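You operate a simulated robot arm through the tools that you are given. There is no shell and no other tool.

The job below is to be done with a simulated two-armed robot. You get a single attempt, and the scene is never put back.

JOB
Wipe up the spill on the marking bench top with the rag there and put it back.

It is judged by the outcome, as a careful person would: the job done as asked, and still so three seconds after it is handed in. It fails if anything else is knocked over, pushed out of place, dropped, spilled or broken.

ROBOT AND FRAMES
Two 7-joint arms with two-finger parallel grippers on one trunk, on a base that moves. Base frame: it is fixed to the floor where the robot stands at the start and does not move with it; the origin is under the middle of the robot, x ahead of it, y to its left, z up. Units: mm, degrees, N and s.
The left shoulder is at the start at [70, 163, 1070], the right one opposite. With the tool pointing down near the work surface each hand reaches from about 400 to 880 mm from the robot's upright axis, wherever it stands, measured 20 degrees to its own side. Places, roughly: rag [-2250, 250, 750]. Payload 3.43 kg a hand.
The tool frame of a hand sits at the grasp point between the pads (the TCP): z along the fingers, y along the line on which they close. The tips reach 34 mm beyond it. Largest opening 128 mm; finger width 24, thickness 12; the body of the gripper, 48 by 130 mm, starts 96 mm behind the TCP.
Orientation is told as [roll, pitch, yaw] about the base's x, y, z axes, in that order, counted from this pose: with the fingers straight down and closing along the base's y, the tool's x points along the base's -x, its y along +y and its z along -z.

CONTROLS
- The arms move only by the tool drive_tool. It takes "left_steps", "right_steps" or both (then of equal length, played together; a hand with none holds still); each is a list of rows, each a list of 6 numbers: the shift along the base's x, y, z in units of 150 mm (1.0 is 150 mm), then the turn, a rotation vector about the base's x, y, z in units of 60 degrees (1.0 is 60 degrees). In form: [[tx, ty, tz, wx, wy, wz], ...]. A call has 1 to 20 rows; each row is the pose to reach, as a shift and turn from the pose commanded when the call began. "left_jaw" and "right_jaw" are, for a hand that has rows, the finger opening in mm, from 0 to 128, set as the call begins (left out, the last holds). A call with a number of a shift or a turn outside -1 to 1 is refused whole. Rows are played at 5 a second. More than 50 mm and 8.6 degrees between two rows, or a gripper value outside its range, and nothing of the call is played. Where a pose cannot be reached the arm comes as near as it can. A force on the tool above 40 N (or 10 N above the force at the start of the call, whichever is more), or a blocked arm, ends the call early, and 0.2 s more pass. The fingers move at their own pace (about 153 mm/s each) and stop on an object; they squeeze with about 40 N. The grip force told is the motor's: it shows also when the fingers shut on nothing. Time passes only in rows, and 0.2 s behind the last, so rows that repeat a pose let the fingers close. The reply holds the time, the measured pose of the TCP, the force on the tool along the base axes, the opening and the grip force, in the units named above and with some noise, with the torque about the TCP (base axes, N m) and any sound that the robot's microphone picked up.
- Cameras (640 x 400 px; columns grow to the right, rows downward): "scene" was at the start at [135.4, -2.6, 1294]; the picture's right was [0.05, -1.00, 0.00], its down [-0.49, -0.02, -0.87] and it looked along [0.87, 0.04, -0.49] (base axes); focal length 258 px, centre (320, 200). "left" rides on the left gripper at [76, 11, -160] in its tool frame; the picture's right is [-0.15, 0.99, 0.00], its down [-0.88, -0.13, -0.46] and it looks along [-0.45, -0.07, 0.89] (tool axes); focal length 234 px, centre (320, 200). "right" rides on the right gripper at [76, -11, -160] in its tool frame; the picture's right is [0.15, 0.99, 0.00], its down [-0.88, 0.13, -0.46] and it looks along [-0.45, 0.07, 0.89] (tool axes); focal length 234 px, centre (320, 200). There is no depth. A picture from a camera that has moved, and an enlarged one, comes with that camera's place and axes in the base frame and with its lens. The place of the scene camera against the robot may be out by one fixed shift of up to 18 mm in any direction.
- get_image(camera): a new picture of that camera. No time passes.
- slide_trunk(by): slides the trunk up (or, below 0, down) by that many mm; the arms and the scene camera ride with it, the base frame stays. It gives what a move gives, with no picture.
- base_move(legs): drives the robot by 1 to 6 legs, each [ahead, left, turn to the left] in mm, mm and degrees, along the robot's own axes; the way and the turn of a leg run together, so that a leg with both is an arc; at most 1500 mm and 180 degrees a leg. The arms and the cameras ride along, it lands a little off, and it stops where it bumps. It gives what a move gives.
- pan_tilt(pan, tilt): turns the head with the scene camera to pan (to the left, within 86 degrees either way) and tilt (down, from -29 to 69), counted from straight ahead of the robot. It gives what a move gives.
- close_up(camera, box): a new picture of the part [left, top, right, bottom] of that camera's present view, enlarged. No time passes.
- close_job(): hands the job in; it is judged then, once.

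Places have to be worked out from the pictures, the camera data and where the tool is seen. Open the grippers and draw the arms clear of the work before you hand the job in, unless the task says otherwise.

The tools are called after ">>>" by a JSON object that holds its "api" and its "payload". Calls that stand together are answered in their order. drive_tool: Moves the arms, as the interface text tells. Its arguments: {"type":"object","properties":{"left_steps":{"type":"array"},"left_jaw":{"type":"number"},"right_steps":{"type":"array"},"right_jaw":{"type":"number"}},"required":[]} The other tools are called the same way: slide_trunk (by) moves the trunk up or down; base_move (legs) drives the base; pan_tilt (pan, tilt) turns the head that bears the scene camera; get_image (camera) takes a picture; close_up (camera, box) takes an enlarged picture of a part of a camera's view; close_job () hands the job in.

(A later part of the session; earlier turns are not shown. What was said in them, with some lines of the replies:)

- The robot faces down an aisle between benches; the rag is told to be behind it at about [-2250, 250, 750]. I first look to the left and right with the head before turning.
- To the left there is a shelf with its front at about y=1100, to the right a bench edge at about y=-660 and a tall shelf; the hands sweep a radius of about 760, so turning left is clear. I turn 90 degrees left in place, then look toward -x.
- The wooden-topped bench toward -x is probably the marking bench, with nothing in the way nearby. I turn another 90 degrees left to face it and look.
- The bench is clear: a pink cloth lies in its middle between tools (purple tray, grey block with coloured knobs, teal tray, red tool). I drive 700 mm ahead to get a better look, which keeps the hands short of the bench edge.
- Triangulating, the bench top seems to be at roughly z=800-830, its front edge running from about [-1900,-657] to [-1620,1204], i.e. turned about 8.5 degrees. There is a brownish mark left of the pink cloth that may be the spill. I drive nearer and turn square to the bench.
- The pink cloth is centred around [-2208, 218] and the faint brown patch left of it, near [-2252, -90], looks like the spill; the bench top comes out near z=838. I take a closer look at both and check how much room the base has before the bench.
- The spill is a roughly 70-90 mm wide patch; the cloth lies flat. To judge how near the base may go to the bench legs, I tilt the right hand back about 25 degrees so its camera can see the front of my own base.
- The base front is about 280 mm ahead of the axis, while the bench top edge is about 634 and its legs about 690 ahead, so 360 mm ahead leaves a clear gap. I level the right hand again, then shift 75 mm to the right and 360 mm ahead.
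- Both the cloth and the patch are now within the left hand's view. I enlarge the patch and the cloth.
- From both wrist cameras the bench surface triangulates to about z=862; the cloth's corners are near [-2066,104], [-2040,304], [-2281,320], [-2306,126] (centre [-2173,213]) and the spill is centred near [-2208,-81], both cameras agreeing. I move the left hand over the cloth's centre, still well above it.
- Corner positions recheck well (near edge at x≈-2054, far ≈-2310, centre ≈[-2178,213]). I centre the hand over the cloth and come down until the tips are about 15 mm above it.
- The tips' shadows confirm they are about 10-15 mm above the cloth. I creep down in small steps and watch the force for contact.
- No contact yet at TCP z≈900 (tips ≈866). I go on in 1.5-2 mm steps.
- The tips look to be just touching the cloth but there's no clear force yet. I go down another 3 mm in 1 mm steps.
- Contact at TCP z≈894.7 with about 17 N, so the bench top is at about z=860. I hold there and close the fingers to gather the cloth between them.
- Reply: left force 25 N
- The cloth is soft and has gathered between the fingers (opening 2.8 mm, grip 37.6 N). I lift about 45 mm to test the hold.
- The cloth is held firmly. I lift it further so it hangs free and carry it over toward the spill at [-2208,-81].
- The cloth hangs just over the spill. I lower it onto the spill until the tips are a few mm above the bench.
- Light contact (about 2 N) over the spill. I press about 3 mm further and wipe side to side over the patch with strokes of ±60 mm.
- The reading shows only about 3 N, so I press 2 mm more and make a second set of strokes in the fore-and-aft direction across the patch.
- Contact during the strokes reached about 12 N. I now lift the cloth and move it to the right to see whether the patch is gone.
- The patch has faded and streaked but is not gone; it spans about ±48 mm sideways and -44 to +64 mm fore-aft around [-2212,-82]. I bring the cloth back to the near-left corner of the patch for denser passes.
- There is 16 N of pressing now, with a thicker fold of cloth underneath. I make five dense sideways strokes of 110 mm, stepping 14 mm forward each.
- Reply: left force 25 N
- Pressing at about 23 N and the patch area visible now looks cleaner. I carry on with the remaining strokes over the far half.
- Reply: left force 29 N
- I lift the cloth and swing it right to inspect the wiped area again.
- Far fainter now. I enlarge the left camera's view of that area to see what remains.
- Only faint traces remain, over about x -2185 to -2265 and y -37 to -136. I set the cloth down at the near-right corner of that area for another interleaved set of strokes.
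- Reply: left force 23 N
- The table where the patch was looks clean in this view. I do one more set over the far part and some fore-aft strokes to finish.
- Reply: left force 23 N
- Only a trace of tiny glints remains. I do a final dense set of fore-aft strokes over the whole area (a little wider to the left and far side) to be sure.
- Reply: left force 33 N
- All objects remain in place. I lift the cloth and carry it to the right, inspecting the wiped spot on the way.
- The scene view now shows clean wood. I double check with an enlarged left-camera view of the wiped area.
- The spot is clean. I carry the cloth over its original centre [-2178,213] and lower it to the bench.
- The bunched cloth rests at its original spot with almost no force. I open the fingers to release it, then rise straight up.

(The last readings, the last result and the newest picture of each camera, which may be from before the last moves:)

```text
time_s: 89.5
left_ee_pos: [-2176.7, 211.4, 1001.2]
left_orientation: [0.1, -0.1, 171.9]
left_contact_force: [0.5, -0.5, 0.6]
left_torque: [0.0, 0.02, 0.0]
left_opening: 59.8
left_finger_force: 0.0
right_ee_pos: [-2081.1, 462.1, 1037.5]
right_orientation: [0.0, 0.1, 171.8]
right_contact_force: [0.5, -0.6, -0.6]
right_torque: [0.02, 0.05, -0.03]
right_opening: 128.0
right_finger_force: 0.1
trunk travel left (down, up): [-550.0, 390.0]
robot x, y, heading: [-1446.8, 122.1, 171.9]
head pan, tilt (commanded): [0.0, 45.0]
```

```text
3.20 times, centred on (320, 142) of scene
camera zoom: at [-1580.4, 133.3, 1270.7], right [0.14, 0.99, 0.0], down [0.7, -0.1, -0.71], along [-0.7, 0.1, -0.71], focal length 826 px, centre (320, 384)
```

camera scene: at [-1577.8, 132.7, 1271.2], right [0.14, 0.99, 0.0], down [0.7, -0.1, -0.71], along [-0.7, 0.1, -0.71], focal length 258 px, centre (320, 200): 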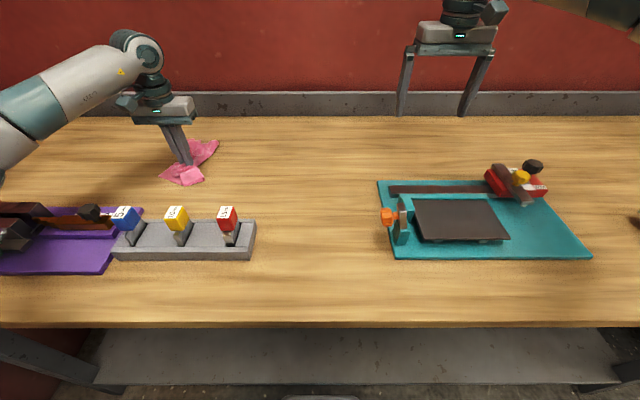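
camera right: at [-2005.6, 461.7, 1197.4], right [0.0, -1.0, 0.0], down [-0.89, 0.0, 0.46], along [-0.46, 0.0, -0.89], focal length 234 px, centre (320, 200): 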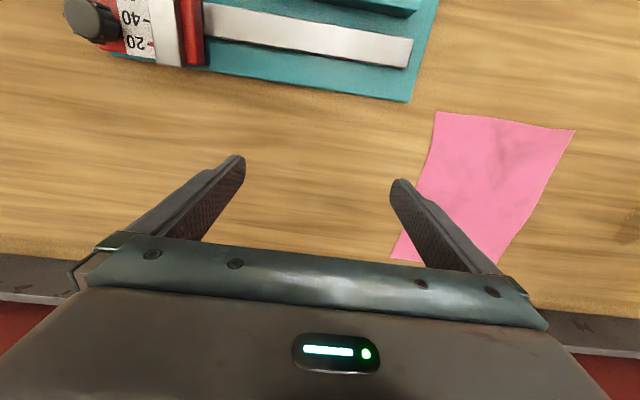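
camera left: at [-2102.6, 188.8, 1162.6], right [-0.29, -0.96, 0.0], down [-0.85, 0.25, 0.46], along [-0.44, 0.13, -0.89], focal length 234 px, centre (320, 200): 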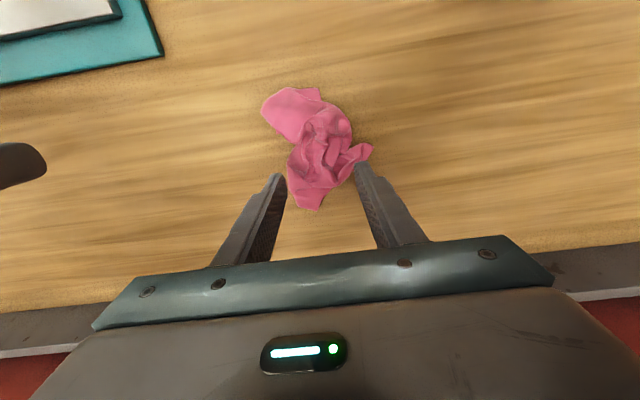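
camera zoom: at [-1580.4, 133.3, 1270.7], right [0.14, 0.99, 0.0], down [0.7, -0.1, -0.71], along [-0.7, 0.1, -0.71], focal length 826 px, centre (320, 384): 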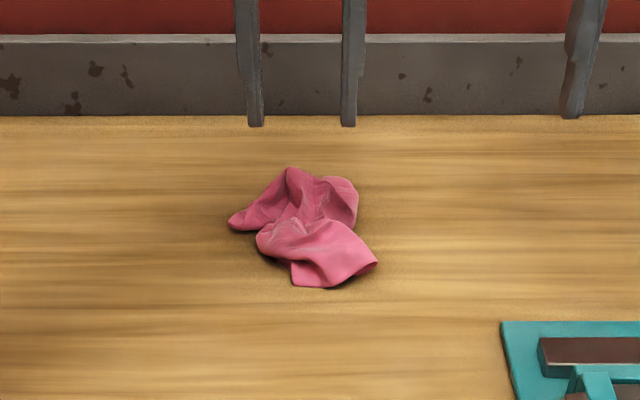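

The cloth is released and lies at its original place (centre about [-2173,207], within ~10 mm). I raise the left hand and move it back to where it viewed the spill originally, to verify the bench from there.

>>> {"api": "drive_tool", "payload": {"left_steps": [[0, 0, 0.25, 0, 0, 0], [0.05, -0.2, 0.45, 0, 0, 0], [0.08, -0.45, 0.58, 0, 0, 0], [0.1, -0.7, 0.58, 0, 0, 0], [0.13, -0.98, 0.58, 0, 0, 0]], "left_jaw": 128}}

>>> {"api": "drive_tool", "payload": {"left_steps": [[0, -0.2, 0, 0, 0, 0], [0, -0.42, 0, 0, 0, 0]]}}

>>> {"api": "get_image", "payload": {"camera": "left"}}

>>> {"api": "close_up", "payload": {"camera": "left", "box": [330, 110, 430, 172]}}

>>> {"api": "close_up", "payload": {"camera": "left", "box": [290, 60, 530, 210]}}

>>> {"api": "get_image", "payload": {"camera": "scene"}}

```text
time_s: 90.8
left_ee_pos: [-2157.4, 62.7, 1088.4]
left_orientation: [-0.1, 0.0, 171.8]
left_contact_force: [0.3, 0.2, 0.1]
left_torque: [0.03, -0.01, 0.01]
left_opening: 127.9
left_finger_force: 0.1
right_ee_pos: [-2082.9, 458.8, 1037.9]
right_orientation: [-0.1, 0.0, 171.8]
right_contact_force: [-0.6, -0.2, -0.6]
right_torque: [0.01, 0.01, -0.03]
right_opening: 127.7
right_finger_force: 0.2
trunk travel left (down, up): [-550.0, 390.0]
robot x, y, heading: [-1439.8, 119.6, 171.7]
head pan, tilt (commanded): [0.0, 45.0]
```

```text
time_s: 91.3
left_ee_pos: [-2157.5, -0.6, 1088.3]
left_orientation: [0.0, -0.2, 171.8]
left_contact_force: [-0.2, 0.0, 0.5]
left_torque: [0.03, 0.02, 0.01]
left_opening: 127.9
left_finger_force: 0.2
right_ee_pos: [-2082.2, 460.1, 1037.7]
right_orientation: [-0.1, 0.0, 171.9]
right_contact_force: [0.0, 1.0, -0.4]
right_torque: [-0.02, -0.01, -0.03]
right_opening: 128.0
right_finger_force: 0.0
trunk travel left (down, up): [-550.0, 390.0]
robot x, y, heading: [-1441.4, 120.2, 172.1]
head pan, tilt (commanded): [0.0, 45.0]
```

```text
taken
camera left: at [-2085.3, -23.6, 1249.6], right [-0.29, -0.96, 0.0], down [-0.85, 0.25, 0.46], along [-0.44, 0.13, -0.89], focal length 234 px, centre (320, 200)
```

left: 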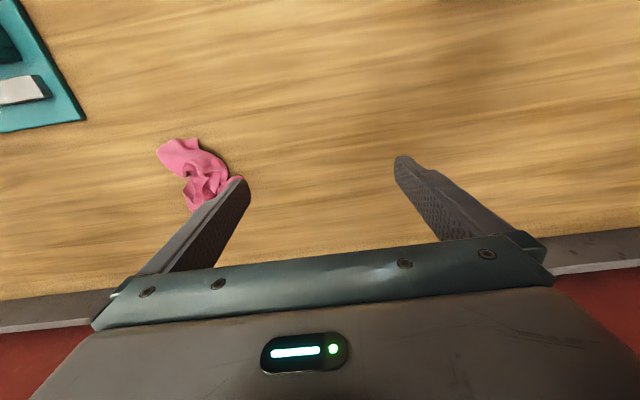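

```text
6.40 times, centred on (380, 141) of left
camera zoom: at [-2085.3, -23.6, 1249.6], right [-0.29, -0.96, 0.0], down [-0.85, 0.25, 0.46], along [-0.44, 0.13, -0.89], focal length 1499 px, centre (-64, 578)
```

zoom: 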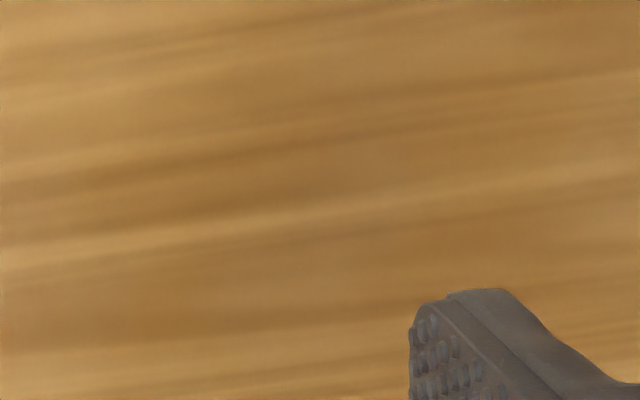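

```text
2.67 times, centred on (410, 135) of left
camera zoom: at [-2085.3, -23.6, 1249.6], right [-0.29, -0.96, 0.0], down [-0.85, 0.25, 0.46], along [-0.44, 0.13, -0.89], focal length 624 px, centre (80, 373)
```

zoom: 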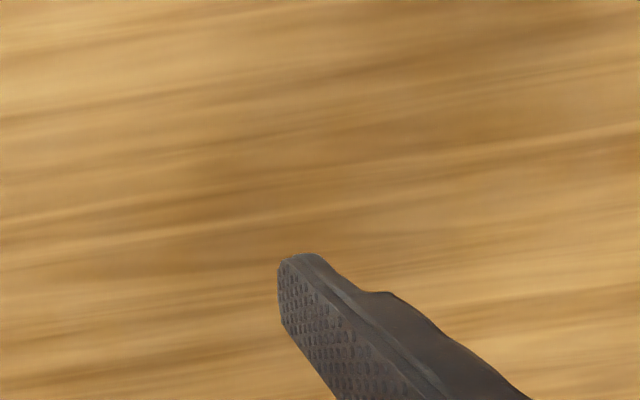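

```text
taken
camera scene: at [-1581.2, 131.8, 1270.7], right [0.14, 0.99, 0.0], down [0.7, -0.1, -0.71], along [-0.7, 0.1, -0.71], focal length 258 px, centre (320, 200)
```

scene: 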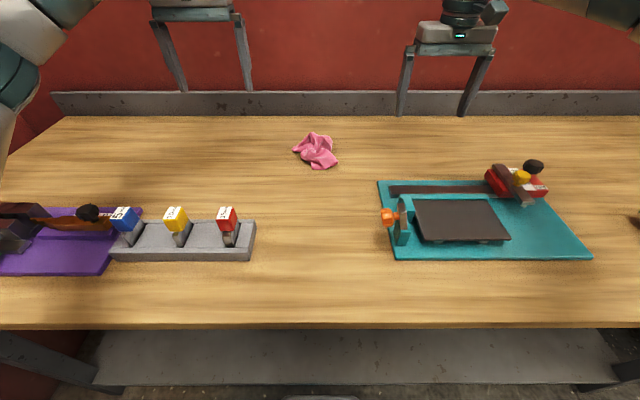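

The patch is completely gone, the cloth is back, and the other things have not moved. I check the rest of the bench top for any further spill before drawing away.

>>> {"api": "pan_tilt", "payload": {"pan": -40, "tilt": 40}}

>>> {"api": "get_image", "payload": {"camera": "scene"}}

>>> {"api": "pan_tilt", "payload": {"pan": 30, "tilt": 45}}

>>> {"api": "get_image", "payload": {"camera": "scene"}}

```text
time_s: 92.4
left_ee_pos: [-2157.9, 1.7, 1088.0]
left_orientation: [-0.1, 0.0, 171.8]
left_contact_force: [-1.1, -0.5, -0.8]
left_torque: [0.03, 0.02, -0.02]
left_opening: 128.0
left_finger_force: 0.2
right_ee_pos: [-2081.9, 461.4, 1037.8]
right_orientation: [0.0, 0.0, 171.8]
right_contact_force: [0.3, -0.3, 0.6]
right_torque: [0.0, -0.02, -0.01]
right_opening: 128.1
right_finger_force: 0.0
trunk travel left (down, up): [-550.0, 390.0]
robot x, y, heading: [-1444.3, 122.3, 172.1]
head pan, tilt (commanded): [-40.0, 40.0]
```

```text
taken
camera scene: at [-1557.7, 184.8, 1277.9], right [0.74, 0.67, 0.0], down [0.43, -0.48, -0.77], along [-0.51, 0.57, -0.64], focal length 258 px, centre (320, 200)
```

scene: 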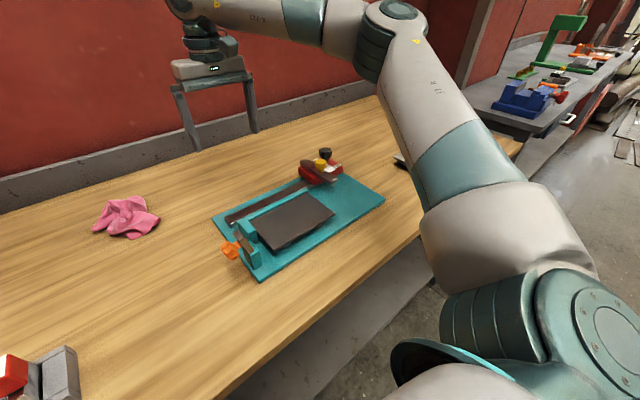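

```text
time_s: 93.8
left_ee_pos: [-2158.8, 0.0, 1088.4]
left_orientation: [0.0, 0.0, 171.8]
left_contact_force: [0.0, 0.1, 1.0]
left_torque: [0.01, 0.0, 0.02]
left_opening: 128.1
left_finger_force: 0.1
right_ee_pos: [-2082.4, 459.4, 1037.8]
right_orientation: [0.0, 0.0, 171.8]
right_contact_force: [-0.4, -0.2, 0.5]
right_torque: [-0.04, 0.03, -0.01]
right_opening: 127.7
right_finger_force: 0.0
trunk travel left (down, up): [-550.0, 390.0]
robot x, y, heading: [-1444.7, 118.7, 171.9]
head pan, tilt (commanded): [30.0, 45.0]
```

```text
taken
camera scene: at [-1576.4, 91.2, 1270.7], right [-0.37, 0.93, 0.0], down [0.66, 0.26, -0.71], along [-0.66, -0.26, -0.71], focal length 258 px, centre (320, 200)
```

scene: 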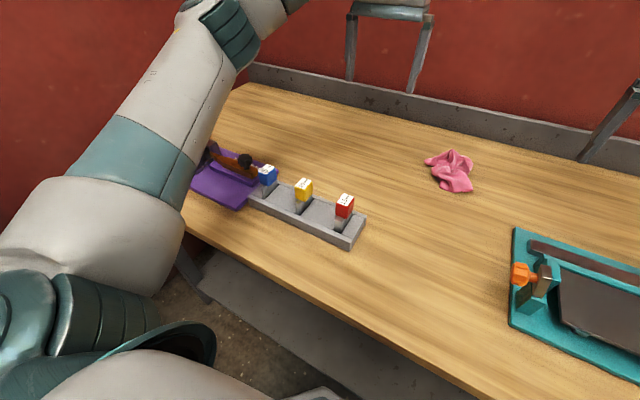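

No other spill on the bench and everything stands as before. I back the robot away along the way it came so both open hands are clear of the bench, then take a last look.

>>> {"api": "base_move", "payload": {"legs": [[-450, 0, 0]]}}

>>> {"api": "pan_tilt", "payload": {"pan": 0, "tilt": 35}}

>>> {"api": "get_image", "payload": {"camera": "scene"}}

>>> {"api": "close_up", "payload": {"camera": "scene", "box": [180, 100, 420, 250]}}

```text
time_s: 96.5
left_ee_pos: [-1715.6, -60.0, 1088.3]
left_orientation: [-0.1, 0.0, 171.7]
left_contact_force: [-0.4, 0.2, 0.4]
left_torque: [-0.03, -0.02, 0.0]
left_opening: 127.9
left_finger_force: 0.2
right_ee_pos: [-1637.5, 398.0, 1037.0]
right_orientation: [-0.1, 0.0, 171.7]
right_contact_force: [0.3, 0.0, 0.2]
right_torque: [0.01, 0.01, -0.01]
right_opening: 128.0
right_finger_force: 0.1
trunk travel left (down, up): [-550.0, 390.0]
robot x, y, heading: [-1002.7, 56.0, 171.4]
head pan, tilt (commanded): [30.0, 45.0]
```

```text
time_s: 97.5
left_ee_pos: [-1717.5, -59.4, 1087.9]
left_orientation: [0.0, 0.0, 171.5]
left_contact_force: [0.0, -0.1, 0.0]
left_torque: [0.03, 0.02, 0.02]
left_opening: 127.7
left_finger_force: 0.1
right_ee_pos: [-1638.2, 397.8, 1038.0]
right_orientation: [0.1, 0.0, 171.6]
right_contact_force: [0.4, -0.3, -0.8]
right_torque: [-0.01, -0.01, 0.0]
right_opening: 127.8
right_finger_force: 0.1
trunk travel left (down, up): [-550.0, 390.0]
robot x, y, heading: [-1005.0, 55.4, 171.7]
head pan, tilt (commanded): [0.0, 35.0]
```

```text
taken
camera scene: at [-1145.5, 70.0, 1285.4], right [0.14, 0.99, 0.0], down [0.57, -0.08, -0.82], along [-0.81, 0.12, -0.57], focal length 258 px, centre (320, 200)
```

scene: 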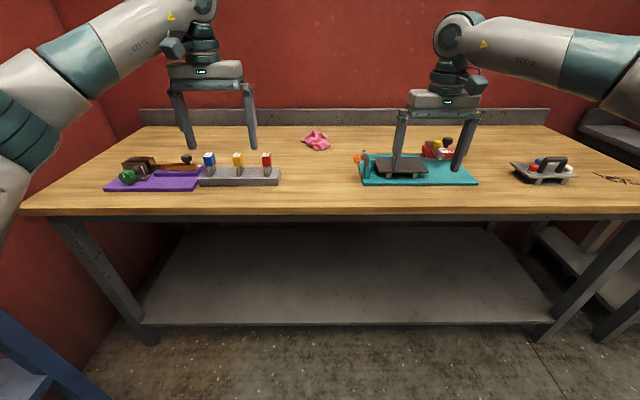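

```text
2.67 times, centred on (300, 175) of scene
camera zoom: at [-1145.5, 70.0, 1285.4], right [0.14, 0.99, 0.0], down [0.57, -0.08, -0.82], along [-0.81, 0.12, -0.57], focal length 688 px, centre (373, 267)
```

zoom: 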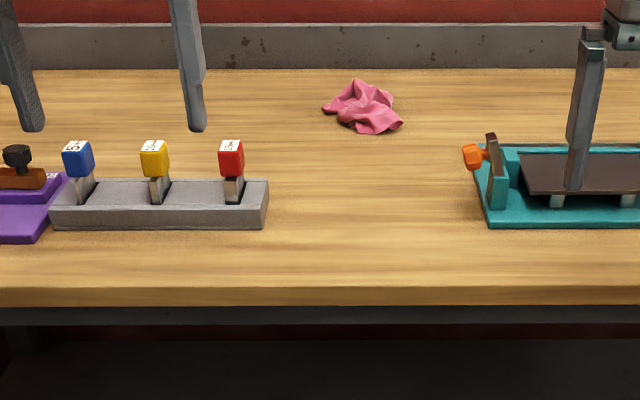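

There is a dark mark at the far right end of the bench top I have not seen closely. I pan right and enlarge it.

>>> {"api": "pan_tilt", "payload": {"pan": -35, "tilt": 30}}

>>> {"api": "get_image", "payload": {"camera": "scene"}}

>>> {"api": "close_up", "payload": {"camera": "scene", "box": [280, 130, 440, 230]}}

```text
time_s: 98.5
left_ee_pos: [-1717.0, -60.2, 1087.7]
left_orientation: [0.1, -0.1, 171.6]
left_contact_force: [0.0, -0.5, 0.4]
left_torque: [-0.02, 0.0, 0.0]
left_opening: 128.0
left_finger_force: 0.1
right_ee_pos: [-1638.7, 398.9, 1037.6]
right_orientation: [0.0, -0.1, 171.7]
right_contact_force: [0.7, 0.2, 0.2]
right_torque: [-0.01, -0.02, 0.05]
right_opening: 128.2
right_finger_force: 0.1
trunk travel left (down, up): [-550.0, 390.0]
robot x, y, heading: [-1005.8, 58.8, 171.5]
head pan, tilt (commanded): [-35.0, 30.0]
```

```text
taken
camera scene: at [-1124.1, 119.3, 1293.3], right [0.69, 0.73, 0.0], down [0.36, -0.34, -0.87], along [-0.63, 0.59, -0.5], focal length 258 px, centre (320, 200)
```

scene: 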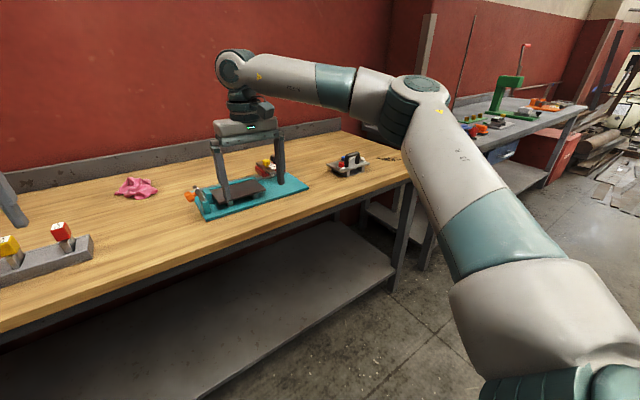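

```text
4.00 times, centred on (360, 180) of scene
camera zoom: at [-1124.1, 119.3, 1293.3], right [0.69, 0.73, 0.0], down [0.36, -0.34, -0.87], along [-0.63, 0.59, -0.5], focal length 1032 px, centre (160, 280)
```

zoom: 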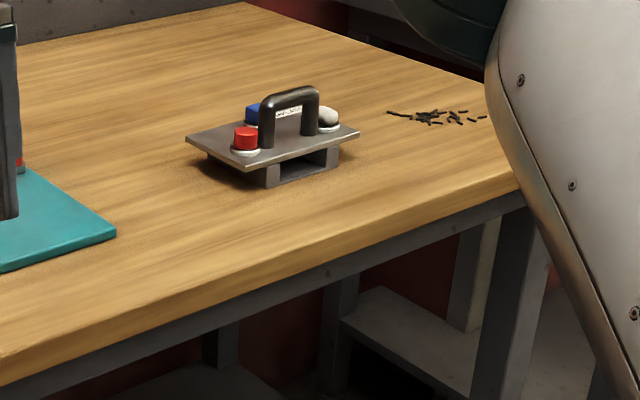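

Those are small dry shavings at the far end, not the wet spill, so I leave them alone. I back off another 250 mm so the hands are fully clear of the bench.

>>> {"api": "base_move", "payload": {"legs": [[-250, 0, 0]]}}

>>> {"api": "pan_tilt", "payload": {"pan": 0, "tilt": 30}}

>>> {"api": "get_image", "payload": {"camera": "scene"}}

```text
time_s: 100.3
left_ee_pos: [-1466.4, -97.8, 1086.5]
left_orientation: [0.0, -0.1, 171.6]
left_contact_force: [-0.1, 0.1, 0.3]
left_torque: [-0.03, -0.01, 0.03]
left_opening: 128.2
left_finger_force: 0.1
right_ee_pos: [-1389.6, 360.7, 1036.9]
right_orientation: [0.0, 0.0, 171.7]
right_contact_force: [-0.3, -0.9, -0.2]
right_torque: [0.0, 0.05, 0.02]
right_opening: 128.1
right_finger_force: 0.0
trunk travel left (down, up): [-550.0, 390.0]
robot x, y, heading: [-751.7, 19.9, 171.7]
head pan, tilt (commanded): [-35.0, 30.0]
```

```text
time_s: 101.3
left_ee_pos: [-1465.7, -97.8, 1088.1]
left_orientation: [0.0, 0.0, 171.5]
left_contact_force: [0.0, 0.1, 0.2]
left_torque: [-0.01, 0.01, 0.01]
left_opening: 127.9
left_finger_force: 0.1
right_ee_pos: [-1389.0, 362.1, 1037.6]
right_orientation: [0.1, 0.0, 171.5]
right_contact_force: [0.0, 0.8, 0.2]
right_torque: [0.04, 0.03, 0.02]
right_opening: 128.1
right_finger_force: 0.0
trunk travel left (down, up): [-550.0, 390.0]
robot x, y, heading: [-756.6, 18.1, 171.6]
head pan, tilt (commanded): [0.0, 30.0]
```

```text
taken
camera scene: at [-898.5, 33.7, 1293.3], right [0.15, 0.99, 0.0], down [0.49, -0.07, -0.87], along [-0.86, 0.13, -0.5], focal length 258 px, centre (320, 200)
```

scene: 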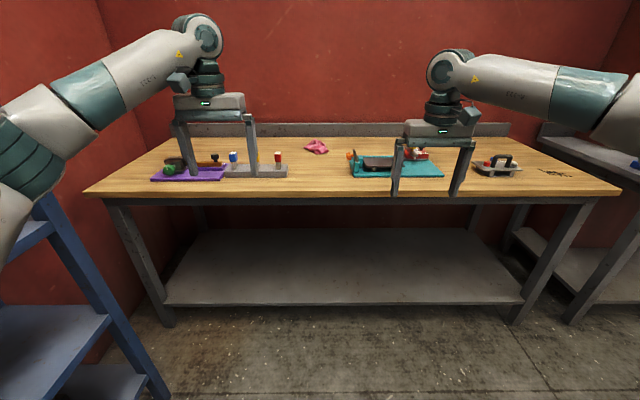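

The spill is wiped up and the cloth is back at its place. Everything else on the bench stands as it was, and both open hands are clear of the bench. I hand the job in.

>>> {"api": "close_job", "payload": {}}

```text
The job is handed in.
```

The spill on the marking bench is wiped up and the rag is back in its place. I handed the job in; the result hasn't come back.

- **Spill:** it took several passes. In enlarged views from the head and left-hand cameras, nothing of it shows any more.
- **Rag:** its centre is about 10 mm from where it started, but it now lies crumpled instead of flat. I did not spread it out again.
- **Other things on the bench:** the tools and trays look unmoved. At the far right end there is a small pile of dark, dry shavings; I took it not to be part of the spill and left it alone.
- **Robot:** both grippers are open and the arms are clear of the bench.
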